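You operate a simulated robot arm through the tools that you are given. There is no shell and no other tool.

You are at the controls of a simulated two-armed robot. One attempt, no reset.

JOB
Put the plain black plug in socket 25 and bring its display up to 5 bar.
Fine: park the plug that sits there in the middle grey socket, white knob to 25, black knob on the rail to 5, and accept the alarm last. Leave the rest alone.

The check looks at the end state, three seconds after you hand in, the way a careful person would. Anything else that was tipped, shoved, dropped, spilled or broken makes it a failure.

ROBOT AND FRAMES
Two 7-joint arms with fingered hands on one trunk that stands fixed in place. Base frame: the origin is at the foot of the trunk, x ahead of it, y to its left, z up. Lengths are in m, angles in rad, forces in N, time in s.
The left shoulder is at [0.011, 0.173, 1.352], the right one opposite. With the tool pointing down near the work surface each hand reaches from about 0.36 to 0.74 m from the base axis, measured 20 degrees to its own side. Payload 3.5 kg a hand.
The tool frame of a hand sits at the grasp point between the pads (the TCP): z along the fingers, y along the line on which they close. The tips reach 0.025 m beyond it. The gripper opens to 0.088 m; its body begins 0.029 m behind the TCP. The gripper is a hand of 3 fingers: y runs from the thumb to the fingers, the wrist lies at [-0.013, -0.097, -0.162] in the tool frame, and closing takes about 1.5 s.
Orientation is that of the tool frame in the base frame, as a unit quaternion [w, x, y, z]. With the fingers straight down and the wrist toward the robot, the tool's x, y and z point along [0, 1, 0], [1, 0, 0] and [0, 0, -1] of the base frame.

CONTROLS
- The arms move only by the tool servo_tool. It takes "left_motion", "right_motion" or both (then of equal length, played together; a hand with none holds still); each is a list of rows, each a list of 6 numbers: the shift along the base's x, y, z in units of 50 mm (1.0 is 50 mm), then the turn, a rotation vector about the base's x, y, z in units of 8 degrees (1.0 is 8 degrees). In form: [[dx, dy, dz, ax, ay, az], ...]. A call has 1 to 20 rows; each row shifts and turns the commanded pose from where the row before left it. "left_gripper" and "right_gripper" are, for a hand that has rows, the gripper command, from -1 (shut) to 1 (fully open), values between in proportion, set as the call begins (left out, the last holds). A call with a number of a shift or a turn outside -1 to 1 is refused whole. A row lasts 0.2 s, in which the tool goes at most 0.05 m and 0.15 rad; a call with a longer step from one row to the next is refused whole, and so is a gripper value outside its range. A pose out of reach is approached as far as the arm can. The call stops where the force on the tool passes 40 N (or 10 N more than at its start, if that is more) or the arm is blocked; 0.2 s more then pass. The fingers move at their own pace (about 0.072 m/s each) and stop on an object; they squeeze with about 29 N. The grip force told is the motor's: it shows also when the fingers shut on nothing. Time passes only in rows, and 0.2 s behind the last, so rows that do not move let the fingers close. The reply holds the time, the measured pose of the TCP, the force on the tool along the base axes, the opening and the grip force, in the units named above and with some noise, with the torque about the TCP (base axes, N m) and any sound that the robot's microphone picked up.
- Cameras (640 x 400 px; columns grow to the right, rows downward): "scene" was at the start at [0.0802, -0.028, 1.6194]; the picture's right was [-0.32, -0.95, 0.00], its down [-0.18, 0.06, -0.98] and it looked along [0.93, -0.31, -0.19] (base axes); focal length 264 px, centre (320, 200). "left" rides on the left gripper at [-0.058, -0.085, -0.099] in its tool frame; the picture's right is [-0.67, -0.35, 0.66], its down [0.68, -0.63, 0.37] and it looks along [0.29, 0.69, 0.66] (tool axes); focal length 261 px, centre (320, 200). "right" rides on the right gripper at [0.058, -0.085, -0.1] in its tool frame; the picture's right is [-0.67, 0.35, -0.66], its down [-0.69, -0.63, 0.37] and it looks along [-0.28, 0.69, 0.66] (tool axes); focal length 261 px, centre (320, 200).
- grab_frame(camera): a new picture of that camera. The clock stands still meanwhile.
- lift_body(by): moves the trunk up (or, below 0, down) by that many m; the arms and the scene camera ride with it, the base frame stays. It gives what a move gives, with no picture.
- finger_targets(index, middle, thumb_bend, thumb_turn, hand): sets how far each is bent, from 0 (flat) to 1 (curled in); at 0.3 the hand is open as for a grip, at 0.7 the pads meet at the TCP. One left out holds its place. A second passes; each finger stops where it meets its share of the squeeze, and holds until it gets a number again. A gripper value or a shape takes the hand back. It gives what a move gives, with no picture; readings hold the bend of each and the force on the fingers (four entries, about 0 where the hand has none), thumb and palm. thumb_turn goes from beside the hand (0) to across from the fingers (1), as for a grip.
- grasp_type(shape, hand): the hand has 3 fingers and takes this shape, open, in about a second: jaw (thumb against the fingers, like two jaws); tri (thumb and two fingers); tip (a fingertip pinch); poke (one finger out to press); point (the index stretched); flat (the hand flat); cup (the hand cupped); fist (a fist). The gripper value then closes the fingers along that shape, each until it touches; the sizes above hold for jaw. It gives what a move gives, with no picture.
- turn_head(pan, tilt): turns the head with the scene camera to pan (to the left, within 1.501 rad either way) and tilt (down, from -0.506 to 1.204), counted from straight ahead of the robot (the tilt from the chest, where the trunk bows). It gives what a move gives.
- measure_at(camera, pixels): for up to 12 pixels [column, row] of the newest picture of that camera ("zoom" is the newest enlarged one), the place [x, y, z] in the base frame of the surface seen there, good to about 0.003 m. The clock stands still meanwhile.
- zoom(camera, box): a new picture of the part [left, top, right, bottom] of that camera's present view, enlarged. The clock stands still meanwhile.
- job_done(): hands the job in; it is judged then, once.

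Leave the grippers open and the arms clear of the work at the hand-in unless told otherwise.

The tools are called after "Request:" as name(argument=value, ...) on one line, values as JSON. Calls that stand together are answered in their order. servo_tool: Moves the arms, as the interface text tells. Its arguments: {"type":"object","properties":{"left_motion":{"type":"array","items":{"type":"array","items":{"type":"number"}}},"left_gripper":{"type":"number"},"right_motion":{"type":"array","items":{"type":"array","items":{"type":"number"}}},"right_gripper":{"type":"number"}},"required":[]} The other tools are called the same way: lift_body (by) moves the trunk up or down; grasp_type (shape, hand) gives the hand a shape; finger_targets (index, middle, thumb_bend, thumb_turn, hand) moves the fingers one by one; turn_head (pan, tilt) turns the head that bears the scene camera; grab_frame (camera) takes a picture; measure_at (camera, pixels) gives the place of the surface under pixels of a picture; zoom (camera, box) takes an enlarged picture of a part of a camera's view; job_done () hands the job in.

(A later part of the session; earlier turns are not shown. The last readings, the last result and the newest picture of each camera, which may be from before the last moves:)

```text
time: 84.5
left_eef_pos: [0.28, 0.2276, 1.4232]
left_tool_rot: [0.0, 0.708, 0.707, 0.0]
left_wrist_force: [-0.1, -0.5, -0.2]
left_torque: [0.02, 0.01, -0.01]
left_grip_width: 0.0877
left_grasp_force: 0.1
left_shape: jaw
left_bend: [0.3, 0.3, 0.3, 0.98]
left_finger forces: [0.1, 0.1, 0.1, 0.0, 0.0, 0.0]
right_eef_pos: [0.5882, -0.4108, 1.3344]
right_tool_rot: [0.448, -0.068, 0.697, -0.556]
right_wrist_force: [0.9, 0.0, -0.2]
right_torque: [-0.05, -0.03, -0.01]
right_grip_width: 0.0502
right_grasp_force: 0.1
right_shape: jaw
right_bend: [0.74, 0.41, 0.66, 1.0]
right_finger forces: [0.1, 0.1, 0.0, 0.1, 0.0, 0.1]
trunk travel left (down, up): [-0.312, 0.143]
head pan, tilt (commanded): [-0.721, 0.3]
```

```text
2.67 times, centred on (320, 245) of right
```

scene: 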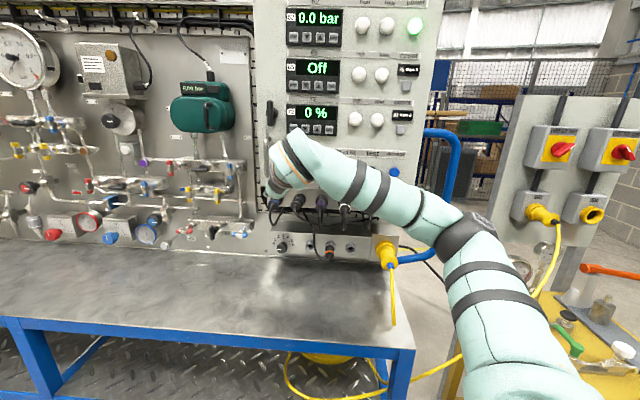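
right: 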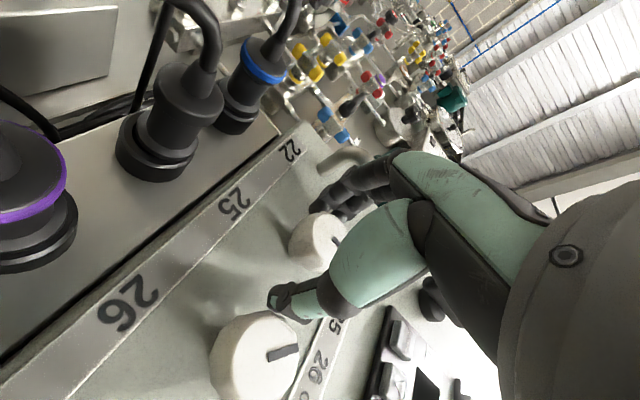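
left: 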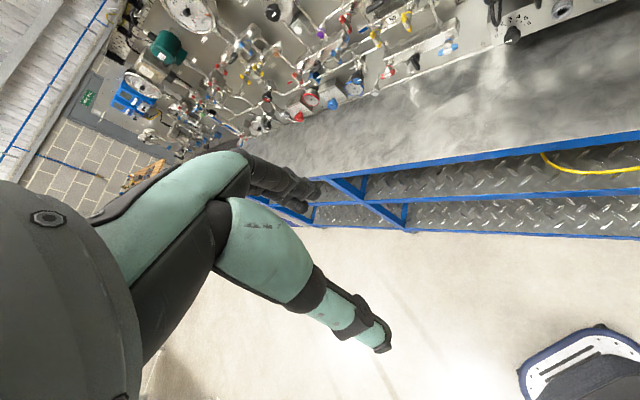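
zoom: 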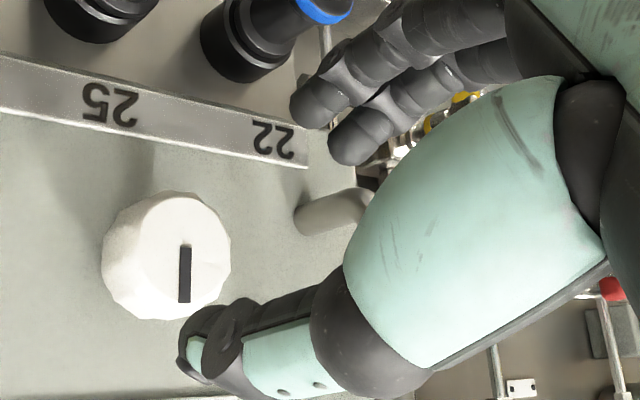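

Good. I advance 58 mm onto the knob again.

Request:
servo_tool(right_motion=[[0.207, -0.207, -0.006, 0, 0, 0], [0.207, -0.207, -0.006, 0, 0, 0], [0.207, -0.207, -0.006, 0, 0, 0], [0.207, -0.207, -0.006, 0, 0, 0], [0, 0, 0, 0, 0, 0]])

Request:
zoom(camera="right", box=[220, 170, 420, 310])

```text
time: 85.7
left_eef_pos: [0.2798, 0.2279, 1.4244]
left_tool_rot: [0.001, 0.707, 0.707, -0.002]
left_wrist_force: [0.6, -1.0, 0.1]
left_torque: [0.0, -0.01, 0.01]
left_grip_width: 0.0875
left_grasp_force: 0.1
left_shape: jaw
left_bend: [0.3, 0.3, 0.3, 0.98]
left_finger forces: [0.1, 0.0, 0.1, 0.0, 0.0, 0.0]
right_eef_pos: [0.6284, -0.4535, 1.3327]
right_tool_rot: [0.447, -0.068, 0.697, -0.556]
right_wrist_force: [-0.4, -0.1, 0.6]
right_torque: [0.02, 0.02, 0.0]
right_grip_width: 0.0503
right_grasp_force: 0.1
right_shape: jaw
right_bend: [0.74, 0.41, 0.66, 1.0]
right_finger forces: [0.0, 0.1, 0.1, 0.1, 0.1, 0.0]
trunk travel left (down, up): [-0.312, 0.143]
head pan, tilt (commanded): [-0.721, 0.3]
```

```text
2.86 times, centred on (320, 240) of right
```

zoom: 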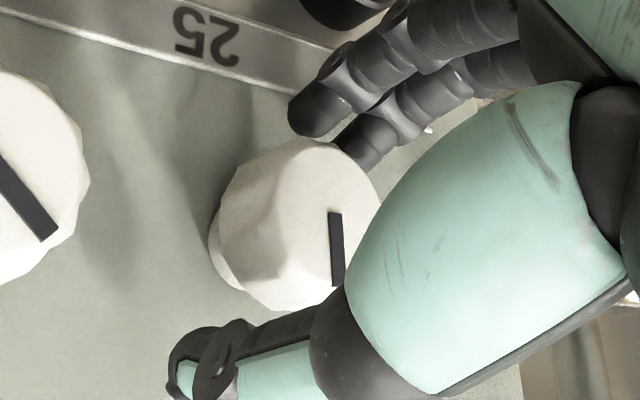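

TCP sits about 1.5 mm right of centre. I shift left 1.5 mm and close on the knob.

Request:
servo_tool(right_motion=[[0.022, 0.022, -0.006, 0, 0, 0], [0, 0, 0, 0, 0, 0]])

Request:
servo_tool(right_motion=[[0, 0, 0, 0, 0, 0], [0, 0, 0, 0, 0, 0], [0, 0, 0, 0, 0, 0], [0, 0, 0, 0, 0, 0], [0, 0, 0, 0, 0, 0], [0, 0, 0, 0, 0, 0], [0, 0, 0, 0, 0, 0]], right_gripper=-1)

Request:
servo_tool(right_motion=[[0, 0, 0, 0.53, -0.53, 0], [0, 0, 0, 0.53, -0.53, 0], [0, 0, 0, 0.53, -0.53, 0], [0, 0, 0, 0.53, -0.53, 0], [0, 0, 0, 0, 0, 0]])

Request:
zoom(camera="right", box=[220, 170, 420, 310])

```text
time: 86.3
left_eef_pos: [0.2804, 0.2287, 1.4229]
left_tool_rot: [0.001, 0.707, 0.707, 0.0]
left_wrist_force: [0.2, 0.0, 0.0]
left_torque: [0.02, 0.02, -0.04]
left_grip_width: 0.0875
left_grasp_force: 0.0
left_shape: jaw
left_bend: [0.3, 0.3, 0.3, 0.98]
left_finger forces: [0.1, 0.0, 0.0, 0.0, 0.0, 0.0]
right_eef_pos: [0.6303, -0.4511, 1.3337]
right_tool_rot: [0.448, -0.069, 0.696, -0.556]
right_wrist_force: [0.6, 0.5, -0.1]
right_torque: [-0.01, -0.04, 0.02]
right_grip_width: 0.0503
right_grasp_force: 0.1
right_shape: jaw
right_bend: [0.74, 0.41, 0.66, 1.0]
right_finger forces: [0.0, 0.0, 0.1, 0.0, 0.0, 0.0]
trunk travel left (down, up): [-0.312, 0.143]
head pan, tilt (commanded): [-0.721, 0.3]
```

```text
time: 87.9
left_eef_pos: [0.2801, 0.2287, 1.4233]
left_tool_rot: [-0.001, 0.707, 0.707, 0.0]
left_wrist_force: [-0.5, -0.7, 0.4]
left_torque: [0.02, 0.0, -0.04]
left_grip_width: 0.0876
left_grasp_force: 0.1
left_shape: jaw
left_bend: [0.3, 0.3, 0.3, 0.98]
left_finger forces: [0.1, 0.1, 0.0, 0.0, 0.0, 0.0]
right_eef_pos: [0.6293, -0.4538, 1.3333]
right_tool_rot: [0.447, -0.068, 0.697, -0.556]
right_wrist_force: [-0.5, -1.0, 0.4]
right_torque: [0.02, 0.01, -0.01]
right_grip_width: 0.0256
right_grasp_force: 29.2
right_shape: jaw
right_bend: [0.74, 0.54, 0.74, 1.0]
right_finger forces: [16.5, 9.2, 0.0, 0.0, 26.1, 0.0]
trunk travel left (down, up): [-0.312, 0.143]
head pan, tilt (commanded): [-0.721, 0.3]
```

```text
time: 89.1
left_eef_pos: [0.2793, 0.2274, 1.4245]
left_tool_rot: [0.0, 0.707, 0.707, 0.0]
left_wrist_force: [0.6, 0.5, -0.1]
left_torque: [-0.01, 0.0, -0.03]
left_grip_width: 0.0875
left_grasp_force: 0.1
left_shape: jaw
left_bend: [0.3, 0.3, 0.3, 0.98]
left_finger forces: [0.0, 0.0, 0.0, 0.1, 0.0, 0.0]
right_eef_pos: [0.6303, -0.4517, 1.3321]
right_tool_rot: [0.551, 0.081, 0.698, -0.451]
right_wrist_force: [-0.5, -1.1, -0.9]
right_torque: [0.03, 0.03, 0.01]
right_grip_width: 0.0254
right_grasp_force: 28.7
right_shape: jaw
right_bend: [0.74, 0.54, 0.74, 1.0]
right_finger forces: [17.2, 9.4, 0.0, 0.0, 26.9, 0.1]
trunk travel left (down, up): [-0.312, 0.143]
head pan, tilt (commanded): [-0.721, 0.3]
```

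```text
2.86 times, centred on (320, 240) of right
```

zoom: 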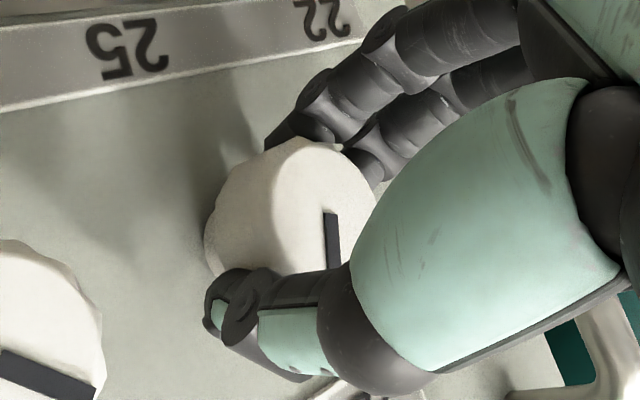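

The knob follows. Another 21° to reach "25".

Request:
servo_tool(right_motion=[[0, 0, 0, 0.53, -0.53, 0], [0, 0, 0, 0.53, -0.53, 0], [0, 0, 0, 0.53, -0.53, 0], [0, 0, 0, 0.31, -0.31, 0], [0, 0, 0, 0, 0, 0]])

Request:
grab_frame(camera="right")

```text
time: 90.3
left_eef_pos: [0.2799, 0.2265, 1.4242]
left_tool_rot: [0.0, 0.707, 0.707, 0.0]
left_wrist_force: [-0.1, 0.6, -0.6]
left_torque: [0.01, 0.0, -0.01]
left_grip_width: 0.0876
left_grasp_force: 0.0
left_shape: jaw
left_bend: [0.3, 0.3, 0.3, 0.98]
left_finger forces: [0.0, 0.0, 0.0, 0.0, 0.1, 0.0]
right_eef_pos: [0.6301, -0.4514, 1.332]
right_tool_rot: [0.621, 0.212, 0.673, -0.341]
right_wrist_force: [0.3, -0.7, -3.5]
right_torque: [-0.02, 0.07, 0.06]
right_grip_width: 0.0251
right_grasp_force: 29.1
right_shape: jaw
right_bend: [0.74, 0.54, 0.74, 1.0]
right_finger forces: [17.6, 10.1, 0.0, 0.0, 26.8, 0.0]
trunk travel left (down, up): [-0.312, 0.143]
head pan, tilt (commanded): [-0.721, 0.3]
```

```text
taken
```

right: 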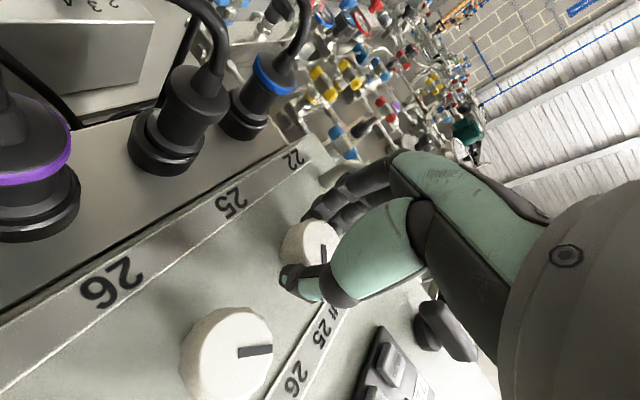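

No reach problem this time; the hand turned about 47°. I open modestly (44 mm, to stay off the second knob), roll back 15° and retreat.

Request:
servo_tool(right_motion=[[0, 0, 0, 0, 0, 0], [0, 0, 0, 0, 0, 0], [0, 0, 0, 0, 0, 0], [0, 0, 0, 0, 0, 0]], right_gripper=0.02)

Request:
zoom(camera="right", box=[180, 170, 420, 370])

```text
time: 91.3
left_eef_pos: [0.2796, 0.2282, 1.4233]
left_tool_rot: [0.0, 0.707, 0.707, 0.001]
left_wrist_force: [0.0, 0.7, -0.5]
left_torque: [0.01, -0.01, -0.04]
left_grip_width: 0.0874
left_grasp_force: 0.1
left_shape: jaw
left_bend: [0.3, 0.3, 0.3, 0.98]
left_finger forces: [0.0, 0.1, 0.0, 0.0, 0.0, 0.1]
right_eef_pos: [0.6287, -0.4518, 1.3308]
right_tool_rot: [0.623, 0.211, 0.672, -0.341]
right_wrist_force: [0.6, -0.1, 0.3]
right_torque: [-0.03, -0.01, 0.02]
right_grip_width: 0.0445
right_grasp_force: 0.2
right_shape: jaw
right_bend: [0.74, 0.44, 0.69, 1.0]
right_finger forces: [0.1, 0.0, 0.0, 0.0, 0.0, 0.0]
trunk travel left (down, up): [-0.312, 0.143]
head pan, tilt (commanded): [-0.721, 0.3]
```

```text
2.00 times, centred on (300, 270) of right
```

zoom: 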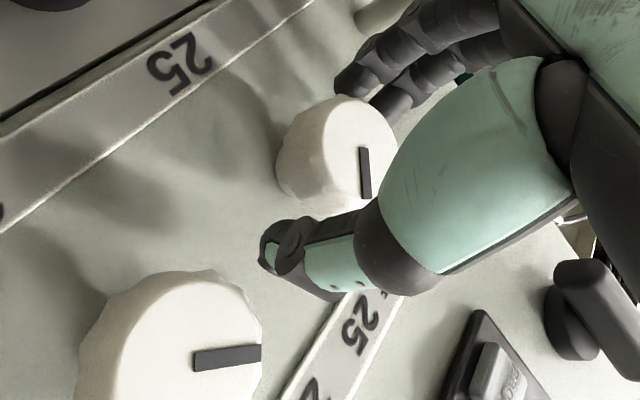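

Free of the knob. I roll back 18° in place and then retreat 70 mm.

Request:
servo_tool(right_motion=[[0, 0, 0.015, -0.53, 0.53, 0], [0, 0, 0.015, -0.53, 0.53, 0], [0, 0, 0, -0.53, 0.53, 0], [0, 0, 0, 0, 0, 0]])

Request:
servo_tool(right_motion=[[-0.3, 0.3, 0, 0, 0, 0], [-0.3, 0.3, 0, 0, 0, 0], [-0.3, 0.3, 0, 0, 0, 0], [-0.1, 0.1, 0, 0, 0, 0], [0, 0, 0, 0, 0, 0]])

Request:
zoom(camera="right", box=[160, 200, 320, 330])

```text
time: 92.3
left_eef_pos: [0.28, 0.2289, 1.4237]
left_tool_rot: [0.0, 0.707, 0.707, -0.001]
left_wrist_force: [0.3, 0.2, 0.1]
left_torque: [0.03, -0.01, 0.02]
left_grip_width: 0.0879
left_grasp_force: 0.0
left_shape: jaw
left_bend: [0.3, 0.3, 0.3, 0.98]
left_finger forces: [0.1, 0.0, 0.0, 0.0, 0.0, 0.1]
right_eef_pos: [0.6285, -0.4508, 1.334]
right_tool_rot: [0.563, 0.101, 0.695, -0.435]
right_wrist_force: [0.7, 0.5, 0.0]
right_torque: [0.0, -0.01, 0.02]
right_grip_width: 0.0445
right_grasp_force: 0.1
right_shape: jaw
right_bend: [0.74, 0.44, 0.69, 1.0]
right_finger forces: [0.1, 0.0, 0.0, 0.1, 0.0, 0.0]
trunk travel left (down, up): [-0.312, 0.143]
head pan, tilt (commanded): [-0.721, 0.3]
```

```text
time: 93.5
left_eef_pos: [0.2797, 0.2276, 1.4233]
left_tool_rot: [0.0, 0.707, 0.707, -0.001]
left_wrist_force: [0.2, -0.3, 0.3]
left_torque: [0.01, 0.0, 0.0]
left_grip_width: 0.088
left_grasp_force: 0.0
left_shape: jaw
left_bend: [0.3, 0.3, 0.3, 0.98]
left_finger forces: [0.1, 0.1, 0.0, 0.0, 0.0, 0.0]
right_eef_pos: [0.5803, -0.4021, 1.3353]
right_tool_rot: [0.564, 0.102, 0.695, -0.434]
right_wrist_force: [1.1, 0.1, -0.3]
right_torque: [0.02, 0.0, -0.01]
right_grip_width: 0.0446
right_grasp_force: 0.1
right_shape: jaw
right_bend: [0.74, 0.44, 0.69, 1.0]
right_finger forces: [0.0, 0.0, 0.0, 0.0, 0.0, 0.1]
trunk travel left (down, up): [-0.312, 0.143]
head pan, tilt (commanded): [-0.721, 0.3]
```

```text
3.08 times, centred on (240, 265) of right
```

zoom: 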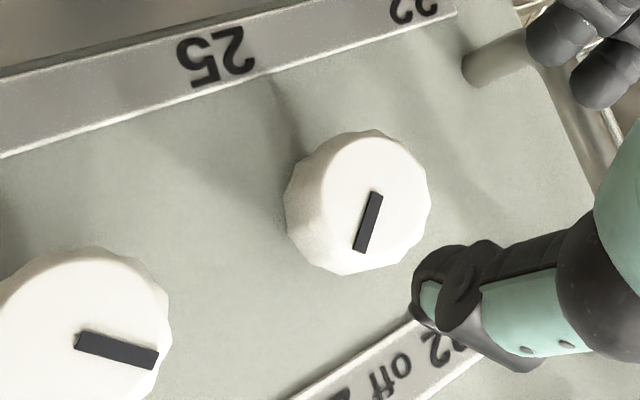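

Knob 1's mark now points up-right, but I want its exact angle from the scene camera. I back off a bit more and lower the trunk 0.1 m so the hand drops out of that line of sight.

Request:
servo_tool(right_motion=[[-0.25, 0.25, 0, 0, 0, 0], [-0.2, 0.2, 0, 0, 0, 0], [0, 0, 0, 0, 0, 0]])

Request:
lift_body(by=-0.1)

Request:
zoom(camera="scene", box=[280, 60, 400, 160])

```text
time: 94.3
left_eef_pos: [0.2813, 0.2281, 1.4236]
left_tool_rot: [0.0, 0.707, 0.707, -0.001]
left_wrist_force: [1.0, -0.4, 1.0]
left_torque: [-0.04, 0.0, 0.0]
left_grip_width: 0.0877
left_grasp_force: 0.1
left_shape: jaw
left_bend: [0.3, 0.3, 0.3, 0.98]
left_finger forces: [0.0, 0.1, 0.0, 0.0, 0.0, 0.1]
right_eef_pos: [0.5582, -0.3791, 1.335]
right_tool_rot: [0.563, 0.103, 0.696, -0.434]
right_wrist_force: [-0.7, 0.1, 0.7]
right_torque: [-0.01, 0.0, 0.01]
right_grip_width: 0.0445
right_grasp_force: 0.1
right_shape: jaw
right_bend: [0.74, 0.44, 0.69, 1.0]
right_finger forces: [0.1, 0.0, 0.0, 0.0, 0.0, 0.1]
trunk travel left (down, up): [-0.312, 0.143]
head pan, tilt (commanded): [-0.721, 0.3]
```

```text
time: 95.6
left_eef_pos: [0.2782, 0.2276, 1.3234]
left_tool_rot: [0.0, 0.706, 0.708, -0.001]
left_wrist_force: [-0.1, -0.8, 0.8]
left_torque: [0.03, 0.01, 0.0]
left_grip_width: 0.0877
left_grasp_force: 0.0
left_shape: jaw
left_bend: [0.3, 0.3, 0.3, 0.98]
left_finger forces: [0.0, 0.0, 0.1, 0.0, 0.1, 0.0]
right_eef_pos: [0.5571, -0.3784, 1.2338]
right_tool_rot: [0.564, 0.102, 0.694, -0.435]
right_wrist_force: [0.4, -0.5, -0.5]
right_torque: [-0.01, 0.01, 0.03]
right_grip_width: 0.0444
right_grasp_force: 0.0
right_shape: jaw
right_bend: [0.74, 0.44, 0.69, 1.0]
right_finger forces: [0.0, 0.0, 0.0, 0.1, 0.0, 0.1]
trunk travel left (down, up): [-0.212, 0.243]
head pan, tilt (commanded): [-0.721, 0.3]
```

```text
4.00 times, centred on (340, 110) of scene
```

zoom: 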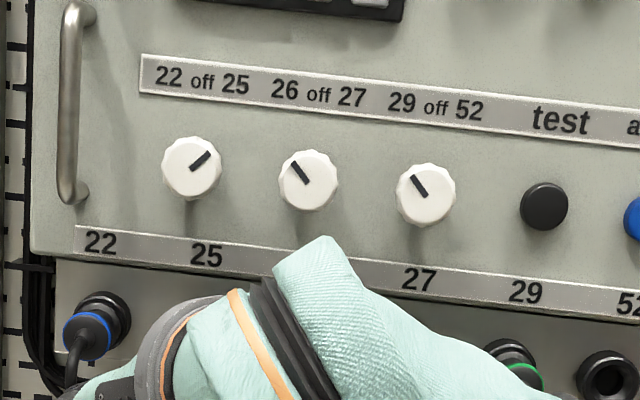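

Knob 1 now points up-right. With the strip's tilt in this view, exactly +45° should appear at about 47°; I zoom further to read it.

Request:
zoom(camera="scene", box=[305, 80, 385, 130])

Request:
zoom(camera="scene", box=[270, 0, 450, 110])

```text
8.00 times, centred on (345, 105) of scene
```

zoom: 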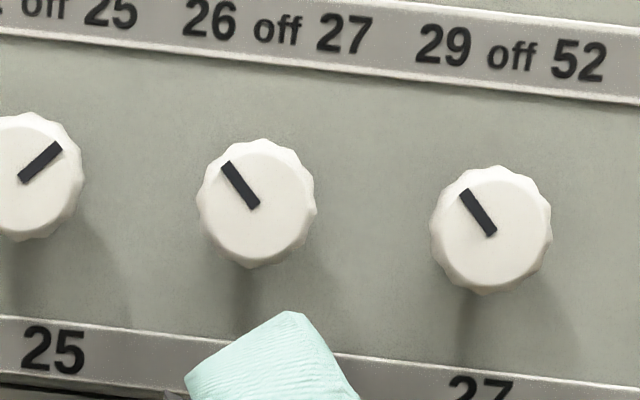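

```text
3.56 times, centred on (360, 55) of scene
```

zoom: 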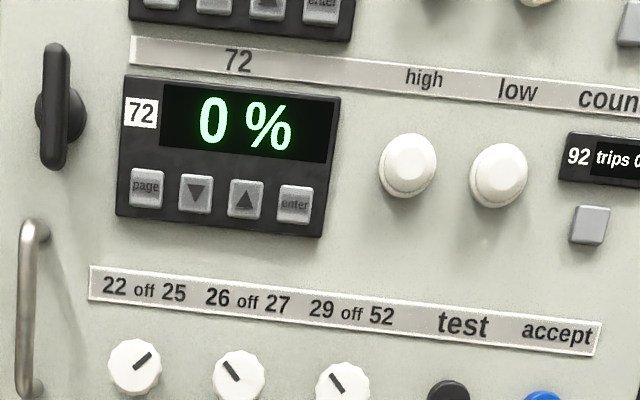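

To read the angle exactly I need the local image scale; I measure points of the strips above and below knobs 1 and 2 on the panel plane.

Request:
zoom(camera="scene", box=[290, 75, 370, 125])

Request:
measure_at(camera="zoom", pixels=[[60, 100], [260, 120], [460, 140], [60, 300], [260, 320], [460, 340], [230, 100], [230, 300], [560, 300], [600, 150]])

```text
8.00 times, centred on (330, 100) of scene
```

zoom: 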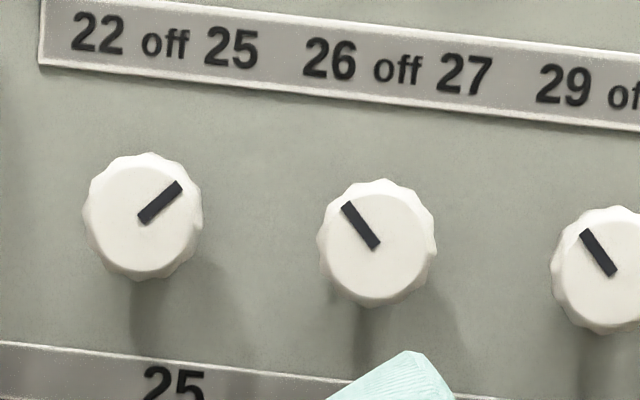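

```text
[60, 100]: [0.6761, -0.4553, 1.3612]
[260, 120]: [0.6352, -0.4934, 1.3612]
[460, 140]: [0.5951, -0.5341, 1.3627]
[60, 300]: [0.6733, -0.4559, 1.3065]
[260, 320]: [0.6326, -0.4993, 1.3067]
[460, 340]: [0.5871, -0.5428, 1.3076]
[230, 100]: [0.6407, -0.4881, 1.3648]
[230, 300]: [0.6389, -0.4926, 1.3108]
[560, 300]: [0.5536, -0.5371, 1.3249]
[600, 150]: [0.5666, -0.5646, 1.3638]
```

Computed in panel coordinates: knob 1's mark is at +46°, knob 2's at -45° (unchanged). Knob 1 is on 25. Next the rail knob: I look at it and its scale.

Request:
grab_frame(camera="scene")

Request:
zoom(camera="scene", box=[260, 170, 340, 220])

```text
taken
```

scene: 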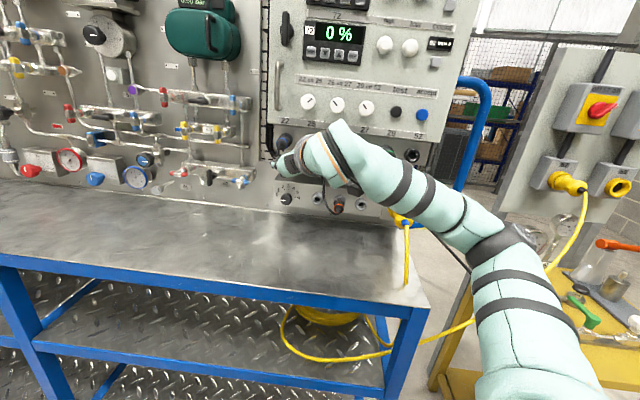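

```text
8.00 times, centred on (300, 195) of scene
```

zoom: 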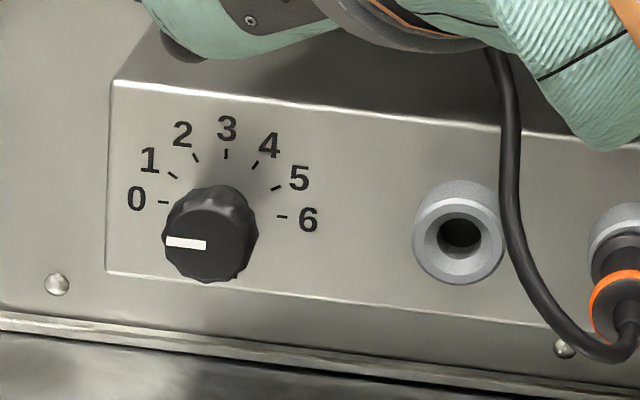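

Ticks: 0 at left (-90°), 3 up, 6 right, 30° per number; the mark is at 0. So I need 150° clockwise to 5. I measure the knob.

Request:
measure_at(camera="zoom", pixels=[[207, 243], [172, 250], [243, 250], [205, 272], [210, 215], [222, 195], [163, 202], [282, 216], [226, 153], [120, 230], [340, 240], [270, 250]])

```text
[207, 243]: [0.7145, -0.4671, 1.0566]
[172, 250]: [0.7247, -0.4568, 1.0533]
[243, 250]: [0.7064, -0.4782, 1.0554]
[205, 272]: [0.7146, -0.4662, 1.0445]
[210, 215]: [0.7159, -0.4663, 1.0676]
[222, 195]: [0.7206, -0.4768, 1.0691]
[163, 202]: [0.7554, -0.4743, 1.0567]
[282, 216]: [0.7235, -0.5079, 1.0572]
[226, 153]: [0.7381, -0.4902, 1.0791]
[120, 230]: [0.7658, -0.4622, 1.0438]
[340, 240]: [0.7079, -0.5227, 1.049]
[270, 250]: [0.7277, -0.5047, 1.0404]
```

Knob centre: u≈-0.1755, z≈1.057, face n≈-0.8355. Before lowering I check where the black and orange cables run, with the right camera.

Request:
grab_frame(camera="right")

Request:
measure_at(camera="right", pixels=[[240, 230], [200, 215], [150, 210], [100, 207], [50, 205], [10, 207], [120, 130], [100, 100], [60, 70], [130, 170], [40, 100], [210, 120]])

```text
taken
```

right: 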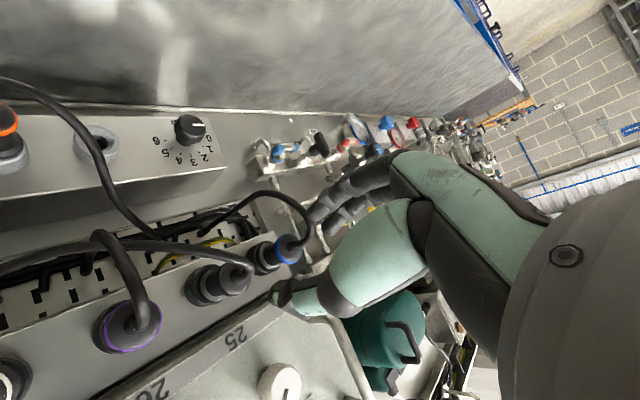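

```text
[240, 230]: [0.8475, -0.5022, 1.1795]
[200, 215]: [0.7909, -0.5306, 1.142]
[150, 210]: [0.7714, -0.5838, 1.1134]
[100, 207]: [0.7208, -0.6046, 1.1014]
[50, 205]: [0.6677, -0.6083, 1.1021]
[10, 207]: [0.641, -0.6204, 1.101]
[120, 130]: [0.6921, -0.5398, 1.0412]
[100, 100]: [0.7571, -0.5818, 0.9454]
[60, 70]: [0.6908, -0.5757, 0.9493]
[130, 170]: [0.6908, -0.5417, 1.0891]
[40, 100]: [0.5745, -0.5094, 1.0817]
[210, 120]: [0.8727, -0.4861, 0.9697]
```

I pick better pixels on the two cables.

Request:
measure_at(camera="right", pixels=[[240, 262], [225, 258], [180, 249], [140, 244], [90, 246], [40, 254], [10, 262], [30, 92], [60, 112], [85, 150], [105, 188], [135, 228]])

```text
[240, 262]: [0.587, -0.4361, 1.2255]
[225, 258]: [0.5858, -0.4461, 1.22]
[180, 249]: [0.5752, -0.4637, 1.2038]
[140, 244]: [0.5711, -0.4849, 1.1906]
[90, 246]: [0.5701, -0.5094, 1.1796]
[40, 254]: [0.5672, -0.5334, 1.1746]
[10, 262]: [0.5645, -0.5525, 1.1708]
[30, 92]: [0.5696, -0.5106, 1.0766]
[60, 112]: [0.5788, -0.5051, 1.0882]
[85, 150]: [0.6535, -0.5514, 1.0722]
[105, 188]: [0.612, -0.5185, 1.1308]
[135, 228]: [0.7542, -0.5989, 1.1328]
```

Both cables stay at n ≤ -0.72 and to the right of u=-0.11, so the way down at the knob's column is free. I move left 49 mm at this height first.

Request:
servo_tool(right_motion=[[0.23, 0.23, 0, 0, 0, 0], [0.23, 0.23, 0, 0, 0, 0], [0.23, 0.23, 0, 0, 0, 0], [0, 0, 0, 0, 0, 0]], right_gripper=0.1)

Request:
lift_body(by=-0.163)

Request:
grab_frame(camera="right")

Request:
grab_frame(camera="scene")

```text
time: 96.6
left_eef_pos: [0.2796, 0.2273, 1.3227]
left_tool_rot: [0.0, 0.707, 0.707, 0.0]
left_wrist_force: [0.1, -0.1, -0.5]
left_torque: [-0.02, -0.02, 0.03]
left_grip_width: 0.0875
left_grasp_force: 0.0
left_shape: jaw
left_bend: [0.3, 0.3, 0.3, 0.98]
left_finger forces: [0.1, 0.1, 0.0, 0.1, 0.0, 0.0]
right_eef_pos: [0.591, -0.3447, 1.2353]
right_tool_rot: [0.563, 0.103, 0.695, -0.435]
right_wrist_force: [0.5, 1.2, -0.1]
right_torque: [0.02, 0.03, 0.0]
right_grip_width: 0.048
right_grasp_force: 0.1
right_shape: jaw
right_bend: [0.74, 0.43, 0.67, 1.0]
right_finger forces: [0.0, 0.0, 0.0, 0.0, 0.0, 0.1]
trunk travel left (down, up): [-0.212, 0.243]
head pan, tilt (commanded): [-0.721, 0.3]
```

```text
time: 98.5
left_eef_pos: [0.3399, 0.2288, 1.1161]
left_tool_rot: [-0.046, 0.705, 0.706, -0.046]
left_wrist_force: [0.0, 0.0, 0.3]
left_torque: [0.03, -0.02, 0.01]
left_grip_width: 0.0877
left_grasp_force: 0.1
left_shape: jaw
left_bend: [0.3, 0.3, 0.3, 0.98]
left_finger forces: [0.0, 0.0, 0.0, 0.1, 0.0, 0.0]
right_eef_pos: [0.5912, -0.3424, 1.0711]
right_tool_rot: [0.564, 0.103, 0.695, -0.434]
right_wrist_force: [1.2, 0.6, -0.6]
right_torque: [0.02, -0.01, -0.01]
right_grip_width: 0.0482
right_grasp_force: 0.1
right_shape: jaw
right_bend: [0.74, 0.43, 0.67, 1.0]
right_finger forces: [0.0, 0.0, 0.1, 0.1, 0.0, 0.0]
trunk travel left (down, up): [-0.049, 0.406]
head pan, tilt (commanded): [-0.721, 0.3]
```

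```text
taken
```

right: 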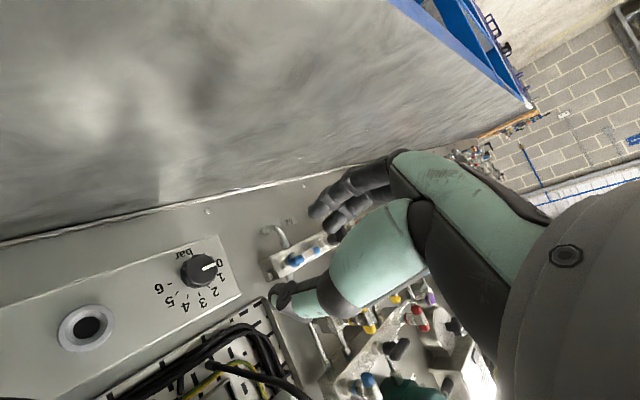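

```text
taken
```

scene: 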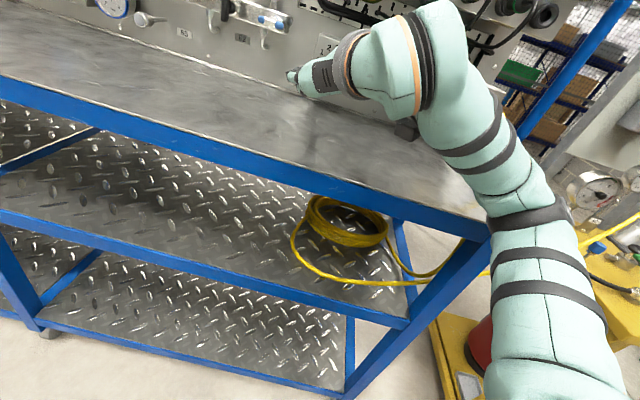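

The trunk bows at this height; the hand is at u=-0.176, z=1.071. I tilt the head up a little for the view, roll the hand to about -45° and go down 14 mm, still 17 cm from the rail.

Request:
turn_head(pan=-0.72, tilt=-0.1)

Request:
servo_tool(right_motion=[[0, 0, -0.14, -0.7, 0.7, 0], [0, 0, -0.14, -0.7, 0.7, 0], [0, 0, 0, 0, 0, 0]])

Request:
grab_frame(camera="right")

Request:
grab_frame(camera="scene")

```text
time: 99.3
left_eef_pos: [0.3396, 0.2282, 1.1155]
left_tool_rot: [-0.045, 0.705, 0.706, -0.046]
left_wrist_force: [-0.2, 0.1, 0.2]
left_torque: [0.0, 0.01, 0.03]
left_grip_width: 0.0878
left_grasp_force: 0.1
left_shape: jaw
left_bend: [0.3, 0.3, 0.3, 0.98]
left_finger forces: [0.0, 0.0, 0.0, 0.0, 0.0, 0.0]
right_eef_pos: [0.5911, -0.3428, 1.0715]
right_tool_rot: [0.564, 0.102, 0.695, -0.435]
right_wrist_force: [0.0, 0.5, 0.6]
right_torque: [0.03, -0.02, 0.03]
right_grip_width: 0.0481
right_grasp_force: 0.1
right_shape: jaw
right_bend: [0.74, 0.43, 0.67, 1.0]
right_finger forces: [0.0, 0.1, 0.0, 0.0, 0.1, 0.0]
trunk travel left (down, up): [-0.049, 0.406]
head pan, tilt (commanded): [-0.721, -0.099]
```

```text
time: 100.1
left_eef_pos: [0.3423, 0.2277, 1.1148]
left_tool_rot: [-0.047, 0.706, 0.705, -0.047]
left_wrist_force: [0.0, 0.0, 1.1]
left_torque: [0.01, -0.07, 0.01]
left_grip_width: 0.0877
left_grasp_force: 0.0
left_shape: jaw
left_bend: [0.3, 0.3, 0.3, 0.98]
left_finger forces: [0.0, 0.1, 0.0, 0.0, 0.1, 0.0]
right_eef_pos: [0.5921, -0.3446, 1.0561]
right_tool_rot: [0.501, 0.003, 0.701, -0.508]
right_wrist_force: [0.0, -0.1, -0.6]
right_torque: [0.02, 0.01, -0.04]
right_grip_width: 0.0481
right_grasp_force: 0.0
right_shape: jaw
right_bend: [0.74, 0.43, 0.67, 1.0]
right_finger forces: [0.1, 0.0, 0.0, 0.0, 0.0, 0.0]
trunk travel left (down, up): [-0.049, 0.406]
head pan, tilt (commanded): [-0.721, -0.099]
```

```text
taken
```

right: 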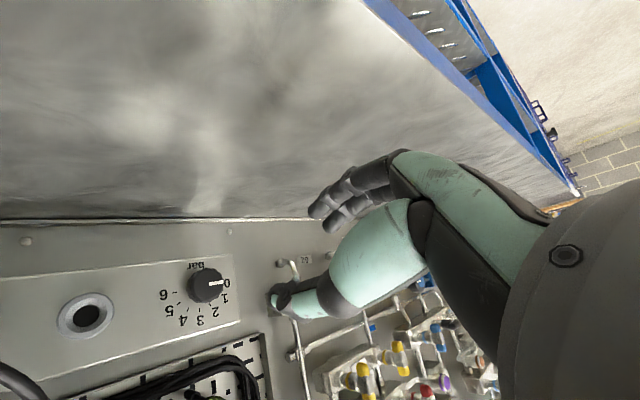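

```text
taken
```

scene: 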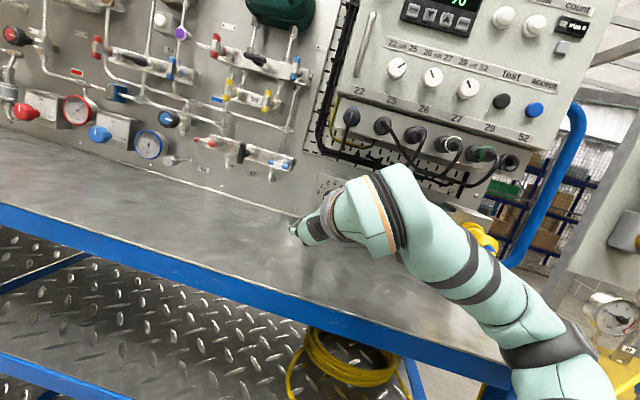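

The pose is good: roll -45°, u=-0.175, z=1.056. I advance 11.5 cm toward the knob and look.

Request:
servo_tool(right_motion=[[0.41, -0.41, 0, 0, 0, 0], [0.41, -0.41, 0, 0, 0, 0], [0.41, -0.41, 0, 0, 0, 0], [0.41, -0.41, 0, 0, 0, 0], [0, 0, 0, 0, 0, 0]])

Request:
zoom(camera="right", box=[200, 170, 440, 320])

```text
time: 101.5
left_eef_pos: [0.3267, 0.242, 1.1153]
left_tool_rot: [-0.037, 0.706, 0.705, -0.047]
left_wrist_force: [-0.6, 0.1, -0.1]
left_torque: [-0.01, -0.02, -0.01]
left_grip_width: 0.0874
left_grasp_force: 0.0
left_shape: jaw
left_bend: [0.3, 0.3, 0.3, 0.98]
left_finger forces: [0.1, 0.0, 0.0, 0.1, 0.0, 0.1]
right_eef_pos: [0.6583, -0.4153, 1.0754]
right_tool_rot: [0.506, 0.007, 0.692, -0.515]
right_wrist_force: [0.1, 0.2, 0.1]
right_torque: [0.0, 0.02, 0.01]
right_grip_width: 0.0483
right_grasp_force: 0.0
right_shape: jaw
right_bend: [0.74, 0.42, 0.67, 1.0]
right_finger forces: [0.1, 0.0, 0.0, 0.0, 0.1, 0.0]
trunk travel left (down, up): [-0.049, 0.406]
head pan, tilt (commanded): [-0.721, -0.099]
stopped in row 5 (right hand): the arm was blocked; the commanded pose is now the measured one
```

```text
2.67 times, centred on (320, 245) of right
```

zoom: 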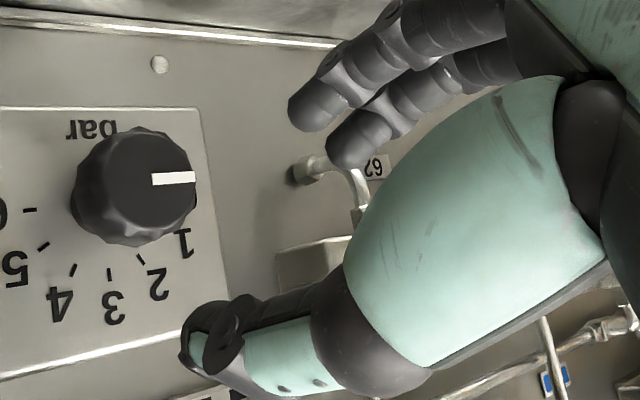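

The arm was blocked: no force at the hand, yet the hand rose 2 cm and the trunk twisted, so the forearm or elbow met the table edge. I back off right away.

Request:
servo_tool(right_motion=[[-0.4, 0.4, 0, 0, 0, 0], [-0.4, 0.4, 0, 0, 0, 0], [0, 0, 0, 0, 0, 0]])

Request:
grab_frame(camera="scene")

```text
time: 102.3
left_eef_pos: [0.3357, 0.2374, 1.1138]
left_tool_rot: [-0.04, 0.706, 0.706, -0.049]
left_wrist_force: [-0.7, -0.6, -0.8]
left_torque: [-0.01, -0.02, 0.0]
left_grip_width: 0.0877
left_grasp_force: 0.1
left_shape: jaw
left_bend: [0.3, 0.3, 0.3, 0.98]
left_finger forces: [0.1, 0.1, 0.1, 0.0, 0.0, 0.1]
right_eef_pos: [0.626, -0.378, 1.0648]
right_tool_rot: [0.502, 0.004, 0.697, -0.512]
right_wrist_force: [0.1, 0.1, 0.6]
right_torque: [0.01, 0.01, 0.0]
right_grip_width: 0.0482
right_grasp_force: 0.1
right_shape: jaw
right_bend: [0.74, 0.42, 0.67, 1.0]
right_finger forces: [0.0, 0.0, 0.0, 0.0, 0.1, 0.0]
trunk travel left (down, up): [-0.049, 0.406]
head pan, tilt (commanded): [-0.721, -0.099]
```

```text
taken
```

scene: 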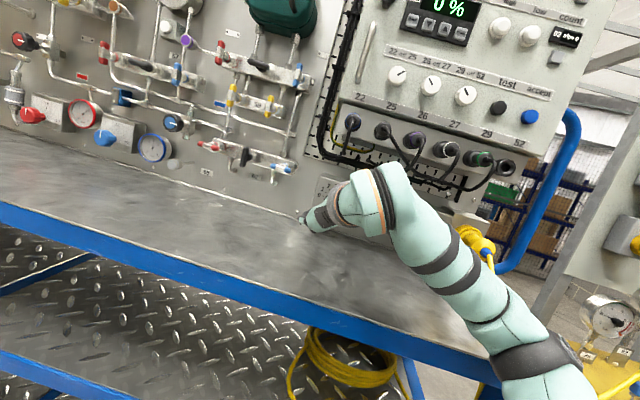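

I measure the forearm against the table edge to see where they met.

Request:
measure_at(camera="scene", pixels=[[400, 215], [430, 270], [455, 290], [480, 325], [500, 345], [520, 370], [545, 345], [430, 335], [470, 365], [340, 310], [560, 390], [385, 190]])

```text
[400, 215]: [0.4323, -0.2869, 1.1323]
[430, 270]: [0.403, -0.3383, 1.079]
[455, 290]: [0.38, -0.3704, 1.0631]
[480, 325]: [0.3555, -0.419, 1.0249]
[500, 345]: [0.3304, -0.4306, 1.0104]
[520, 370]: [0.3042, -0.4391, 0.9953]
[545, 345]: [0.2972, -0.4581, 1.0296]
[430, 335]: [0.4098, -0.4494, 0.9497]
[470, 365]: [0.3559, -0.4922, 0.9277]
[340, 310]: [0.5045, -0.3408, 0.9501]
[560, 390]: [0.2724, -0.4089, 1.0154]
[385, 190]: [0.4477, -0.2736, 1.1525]
```

The elbow region met the table's front edge (n≈-0.6, z≈0.95) because the trunk was too low. I back off 4 cm and raise the trunk 9 cm, the height that worked for the grey socket.

Request:
servo_tool(right_motion=[[-0.3, 0.3, 0, 0, 0, 0], [-0.3, 0.3, 0, 0, 0, 0], [0, 0, 0, 0, 0, 0]])

Request:
lift_body(by=0.09)

Request:
grab_frame(camera="scene")

```text
time: 103.1
left_eef_pos: [0.34, 0.2293, 1.1152]
left_tool_rot: [-0.046, 0.706, 0.705, -0.048]
left_wrist_force: [-0.4, -0.5, 0.2]
left_torque: [0.05, 0.0, 0.02]
left_grip_width: 0.0876
left_grasp_force: 0.0
left_shape: jaw
left_bend: [0.3, 0.3, 0.3, 0.98]
left_finger forces: [0.0, 0.0, 0.0, 0.1, 0.0, 0.1]
right_eef_pos: [0.6024, -0.357, 1.058]
right_tool_rot: [0.501, 0.005, 0.7, -0.509]
right_wrist_force: [-0.2, 0.2, 1.2]
right_torque: [-0.04, 0.0, 0.04]
right_grip_width: 0.0481
right_grasp_force: 0.1
right_shape: jaw
right_bend: [0.74, 0.42, 0.67, 1.0]
right_finger forces: [0.1, 0.0, 0.1, 0.0, 0.0, 0.1]
trunk travel left (down, up): [-0.049, 0.406]
head pan, tilt (commanded): [-0.721, -0.099]
```

```text
time: 104.4
left_eef_pos: [0.3424, 0.2278, 1.2035]
left_tool_rot: [-0.046, 0.705, 0.706, -0.048]
left_wrist_force: [-0.2, 0.1, -0.1]
left_torque: [0.0, 0.01, 0.01]
left_grip_width: 0.0876
left_grasp_force: 0.0
left_shape: jaw
left_bend: [0.3, 0.3, 0.3, 0.98]
left_finger forces: [0.1, 0.0, 0.0, 0.0, 0.0, 0.0]
right_eef_pos: [0.6036, -0.3575, 1.1473]
right_tool_rot: [0.501, 0.005, 0.7, -0.509]
right_wrist_force: [1.5, -0.1, -0.1]
right_torque: [0.01, 0.02, -0.04]
right_grip_width: 0.0481
right_grasp_force: 0.0
right_shape: jaw
right_bend: [0.74, 0.42, 0.67, 1.0]
right_finger forces: [0.0, 0.1, 0.0, 0.0, 0.0, 0.0]
trunk travel left (down, up): [-0.139, 0.316]
head pan, tilt (commanded): [-0.721, -0.099]
```

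```text
taken
```

scene: 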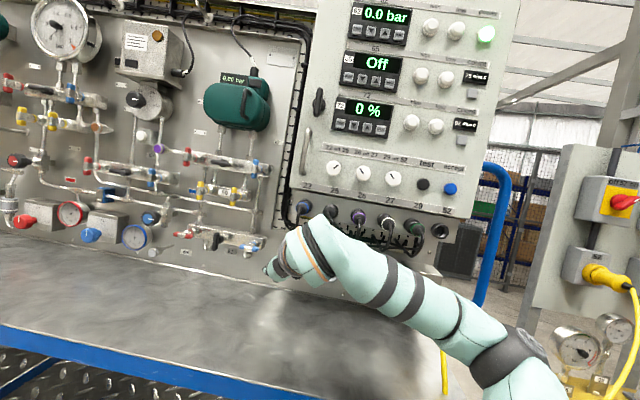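

The trunk is 9 cm higher and the elbow well above the table. Now I try lowering the hand with the arm, rolling a bit more (wrist higher) to ease the reach.

Request:
servo_tool(right_motion=[[0, 0, -0.3, -0.35, 0.35, 0], [0, 0, -0.3, -0.35, 0.35, 0], [0, 0, -0.3, 0, 0, 0], [0, 0, 0, 0, 0, 0]])

Request:
servo_tool(right_motion=[[0, 0, -0.3, 0, 0, 0], [0, 0, -0.3, 0, 0, 0], [0, 0, -0.3, 0, 0, 0], [0, 0, 0, 0, 0, 0]])

Request:
grab_frame(camera="right")

Request:
grab_frame(camera="scene")

```text
time: 105.4
left_eef_pos: [0.3413, 0.2278, 1.204]
left_tool_rot: [-0.045, 0.706, 0.705, -0.047]
left_wrist_force: [0.3, -0.5, -0.2]
left_torque: [0.03, 0.01, 0.01]
left_grip_width: 0.0877
left_grasp_force: 0.0
left_shape: jaw
left_bend: [0.3, 0.3, 0.3, 0.98]
left_finger forces: [0.0, 0.2, 0.1, 0.0, 0.0, 0.1]
right_eef_pos: [0.6051, -0.3578, 1.1029]
right_tool_rot: [0.465, -0.044, 0.698, -0.542]
right_wrist_force: [-0.1, -0.3, 0.7]
right_torque: [0.0, 0.01, 0.02]
right_grip_width: 0.0478
right_grasp_force: 0.0
right_shape: jaw
right_bend: [0.74, 0.42, 0.67, 1.0]
right_finger forces: [0.1, 0.0, 0.0, 0.1, 0.1, 0.0]
trunk travel left (down, up): [-0.139, 0.316]
head pan, tilt (commanded): [-0.721, -0.099]
```

```text
time: 106.4
left_eef_pos: [0.3397, 0.2278, 1.2042]
left_tool_rot: [-0.047, 0.706, 0.705, -0.046]
left_wrist_force: [-0.1, 0.4, 0.3]
left_torque: [0.0, 0.04, 0.0]
left_grip_width: 0.0877
left_grasp_force: 0.0
left_shape: jaw
left_bend: [0.3, 0.3, 0.3, 0.98]
left_finger forces: [0.1, 0.0, 0.0, 0.1, 0.0, 0.0]
right_eef_pos: [0.6038, -0.3585, 1.0588]
right_tool_rot: [0.466, -0.045, 0.698, -0.542]
right_wrist_force: [-0.5, -0.3, 0.0]
right_torque: [0.0, 0.02, -0.03]
right_grip_width: 0.048
right_grasp_force: 0.0
right_shape: jaw
right_bend: [0.74, 0.42, 0.67, 1.0]
right_finger forces: [0.0, 0.0, 0.1, 0.0, 0.0, 0.0]
trunk travel left (down, up): [-0.139, 0.316]
head pan, tilt (commanded): [-0.721, -0.099]
```

```text
taken
```

right: 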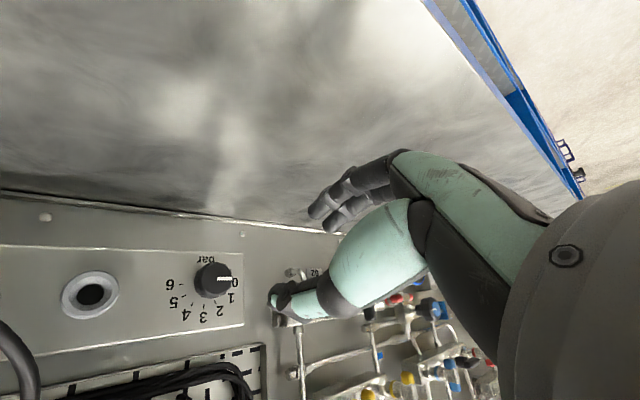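

```text
taken
```

scene: 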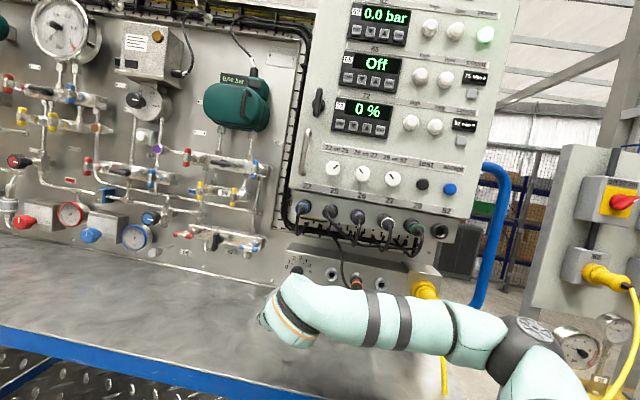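

The pose is reached. I check the forearm's clearance over the table from the scene view.

Request:
measure_at(camera="scene", pixels=[[290, 325], [300, 340], [340, 340], [380, 342], [420, 345], [460, 360], [350, 295], [430, 305], [530, 330], [380, 360], [450, 385], [300, 300]])

```text
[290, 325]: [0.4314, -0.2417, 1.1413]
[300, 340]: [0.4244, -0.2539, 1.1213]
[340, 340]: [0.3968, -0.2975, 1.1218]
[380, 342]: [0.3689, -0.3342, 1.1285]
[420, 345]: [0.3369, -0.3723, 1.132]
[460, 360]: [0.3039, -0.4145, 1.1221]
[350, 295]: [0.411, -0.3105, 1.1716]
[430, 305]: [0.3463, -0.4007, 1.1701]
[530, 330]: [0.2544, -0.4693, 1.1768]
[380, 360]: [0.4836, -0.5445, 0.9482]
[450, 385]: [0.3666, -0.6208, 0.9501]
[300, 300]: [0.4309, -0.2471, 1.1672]
```

Forearm underside is over 10 cm above the table. I advance 11 cm toward the knob with a 2 mm correction.

Request:
servo_tool(right_motion=[[0.396, -0.382, -0.01, 0, 0, 0], [0.396, -0.382, -0.01, 0, 0, 0], [0.396, -0.382, -0.01, 0, 0, 0], [0.396, -0.382, -0.01, 0, 0, 0], [0, 0, 0, 0, 0, 0]])

Request:
zoom(camera="right", box=[200, 170, 440, 320])

Request:
measure_at(camera="zoom", pixels=[[190, 250], [250, 240], [200, 200], [200, 290], [220, 245], [160, 245], [240, 270], [230, 215]])

```text
time: 107.6
left_eef_pos: [0.3418, 0.2287, 1.2047]
left_tool_rot: [-0.045, 0.706, 0.706, -0.047]
left_wrist_force: [-0.3, 0.4, 0.0]
left_torque: [0.0, -0.02, -0.04]
left_grip_width: 0.0877
left_grasp_force: 0.0
left_shape: jaw
left_bend: [0.3, 0.3, 0.3, 0.98]
left_finger forces: [0.0, 0.1, 0.1, 0.0, 0.0, 0.1]
right_eef_pos: [0.6818, -0.4356, 1.057]
right_tool_rot: [0.466, -0.044, 0.698, -0.542]
right_wrist_force: [0.5, -0.2, 0.0]
right_torque: [0.01, -0.03, -0.01]
right_grip_width: 0.048
right_grasp_force: 0.0
right_shape: jaw
right_bend: [0.74, 0.42, 0.67, 1.0]
right_finger forces: [0.0, 0.0, 0.0, 0.1, 0.1, 0.0]
trunk travel left (down, up): [-0.139, 0.316]
head pan, tilt (commanded): [-0.721, -0.099]
```

```text
2.67 times, centred on (320, 245) of right
```

zoom: 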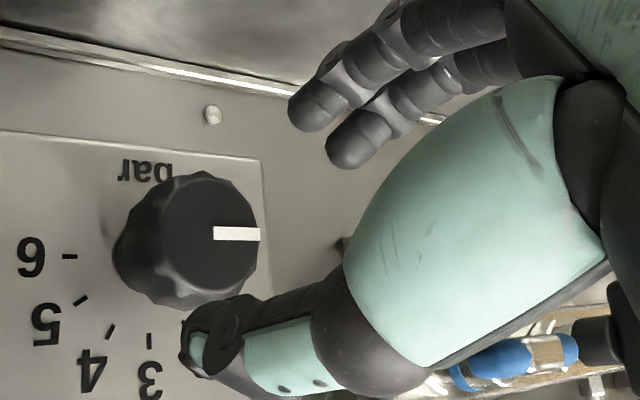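

```text
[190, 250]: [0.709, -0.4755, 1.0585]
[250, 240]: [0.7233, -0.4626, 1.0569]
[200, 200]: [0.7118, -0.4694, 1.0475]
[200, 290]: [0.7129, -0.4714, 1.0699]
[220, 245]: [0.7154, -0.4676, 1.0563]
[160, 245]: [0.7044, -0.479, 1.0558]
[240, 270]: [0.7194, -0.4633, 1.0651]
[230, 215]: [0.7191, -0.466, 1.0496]
```

TCP is near the knob's axis (knob seems about 2 mm right, 1 mm lower). I correct and go in 43 mm so the pads straddle it.

Request:
servo_tool(right_motion=[[0.193, -0.212, -0.006, 0, 0, 0], [0.193, -0.212, -0.006, 0, 0, 0], [0.193, -0.212, -0.006, 0, 0, 0], [0, 0, 0, 0, 0, 0]])

Request:
zoom(camera="right", box=[220, 170, 420, 310])

```text
time: 108.6
left_eef_pos: [0.3406, 0.228, 1.2053]
left_tool_rot: [-0.046, 0.705, 0.706, -0.047]
left_wrist_force: [0.7, -0.3, 0.1]
left_torque: [0.0, 0.02, 0.01]
left_grip_width: 0.0875
left_grasp_force: 0.1
left_shape: jaw
left_bend: [0.3, 0.3, 0.3, 0.98]
left_finger forces: [0.0, 0.1, 0.1, 0.1, 0.0, 0.0]
right_eef_pos: [0.7129, -0.4662, 1.0544]
right_tool_rot: [0.465, -0.044, 0.698, -0.542]
right_wrist_force: [-0.7, 0.3, 0.3]
right_torque: [0.01, 0.0, -0.01]
right_grip_width: 0.0482
right_grasp_force: 0.0
right_shape: jaw
right_bend: [0.74, 0.42, 0.67, 1.0]
right_finger forces: [0.0, 0.0, 0.0, 0.0, 0.0, 0.0]
trunk travel left (down, up): [-0.139, 0.316]
head pan, tilt (commanded): [-0.721, -0.099]
```

```text
2.86 times, centred on (320, 240) of right
```

zoom: 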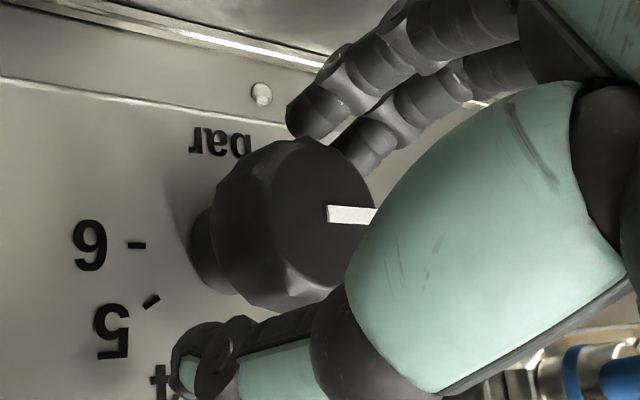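

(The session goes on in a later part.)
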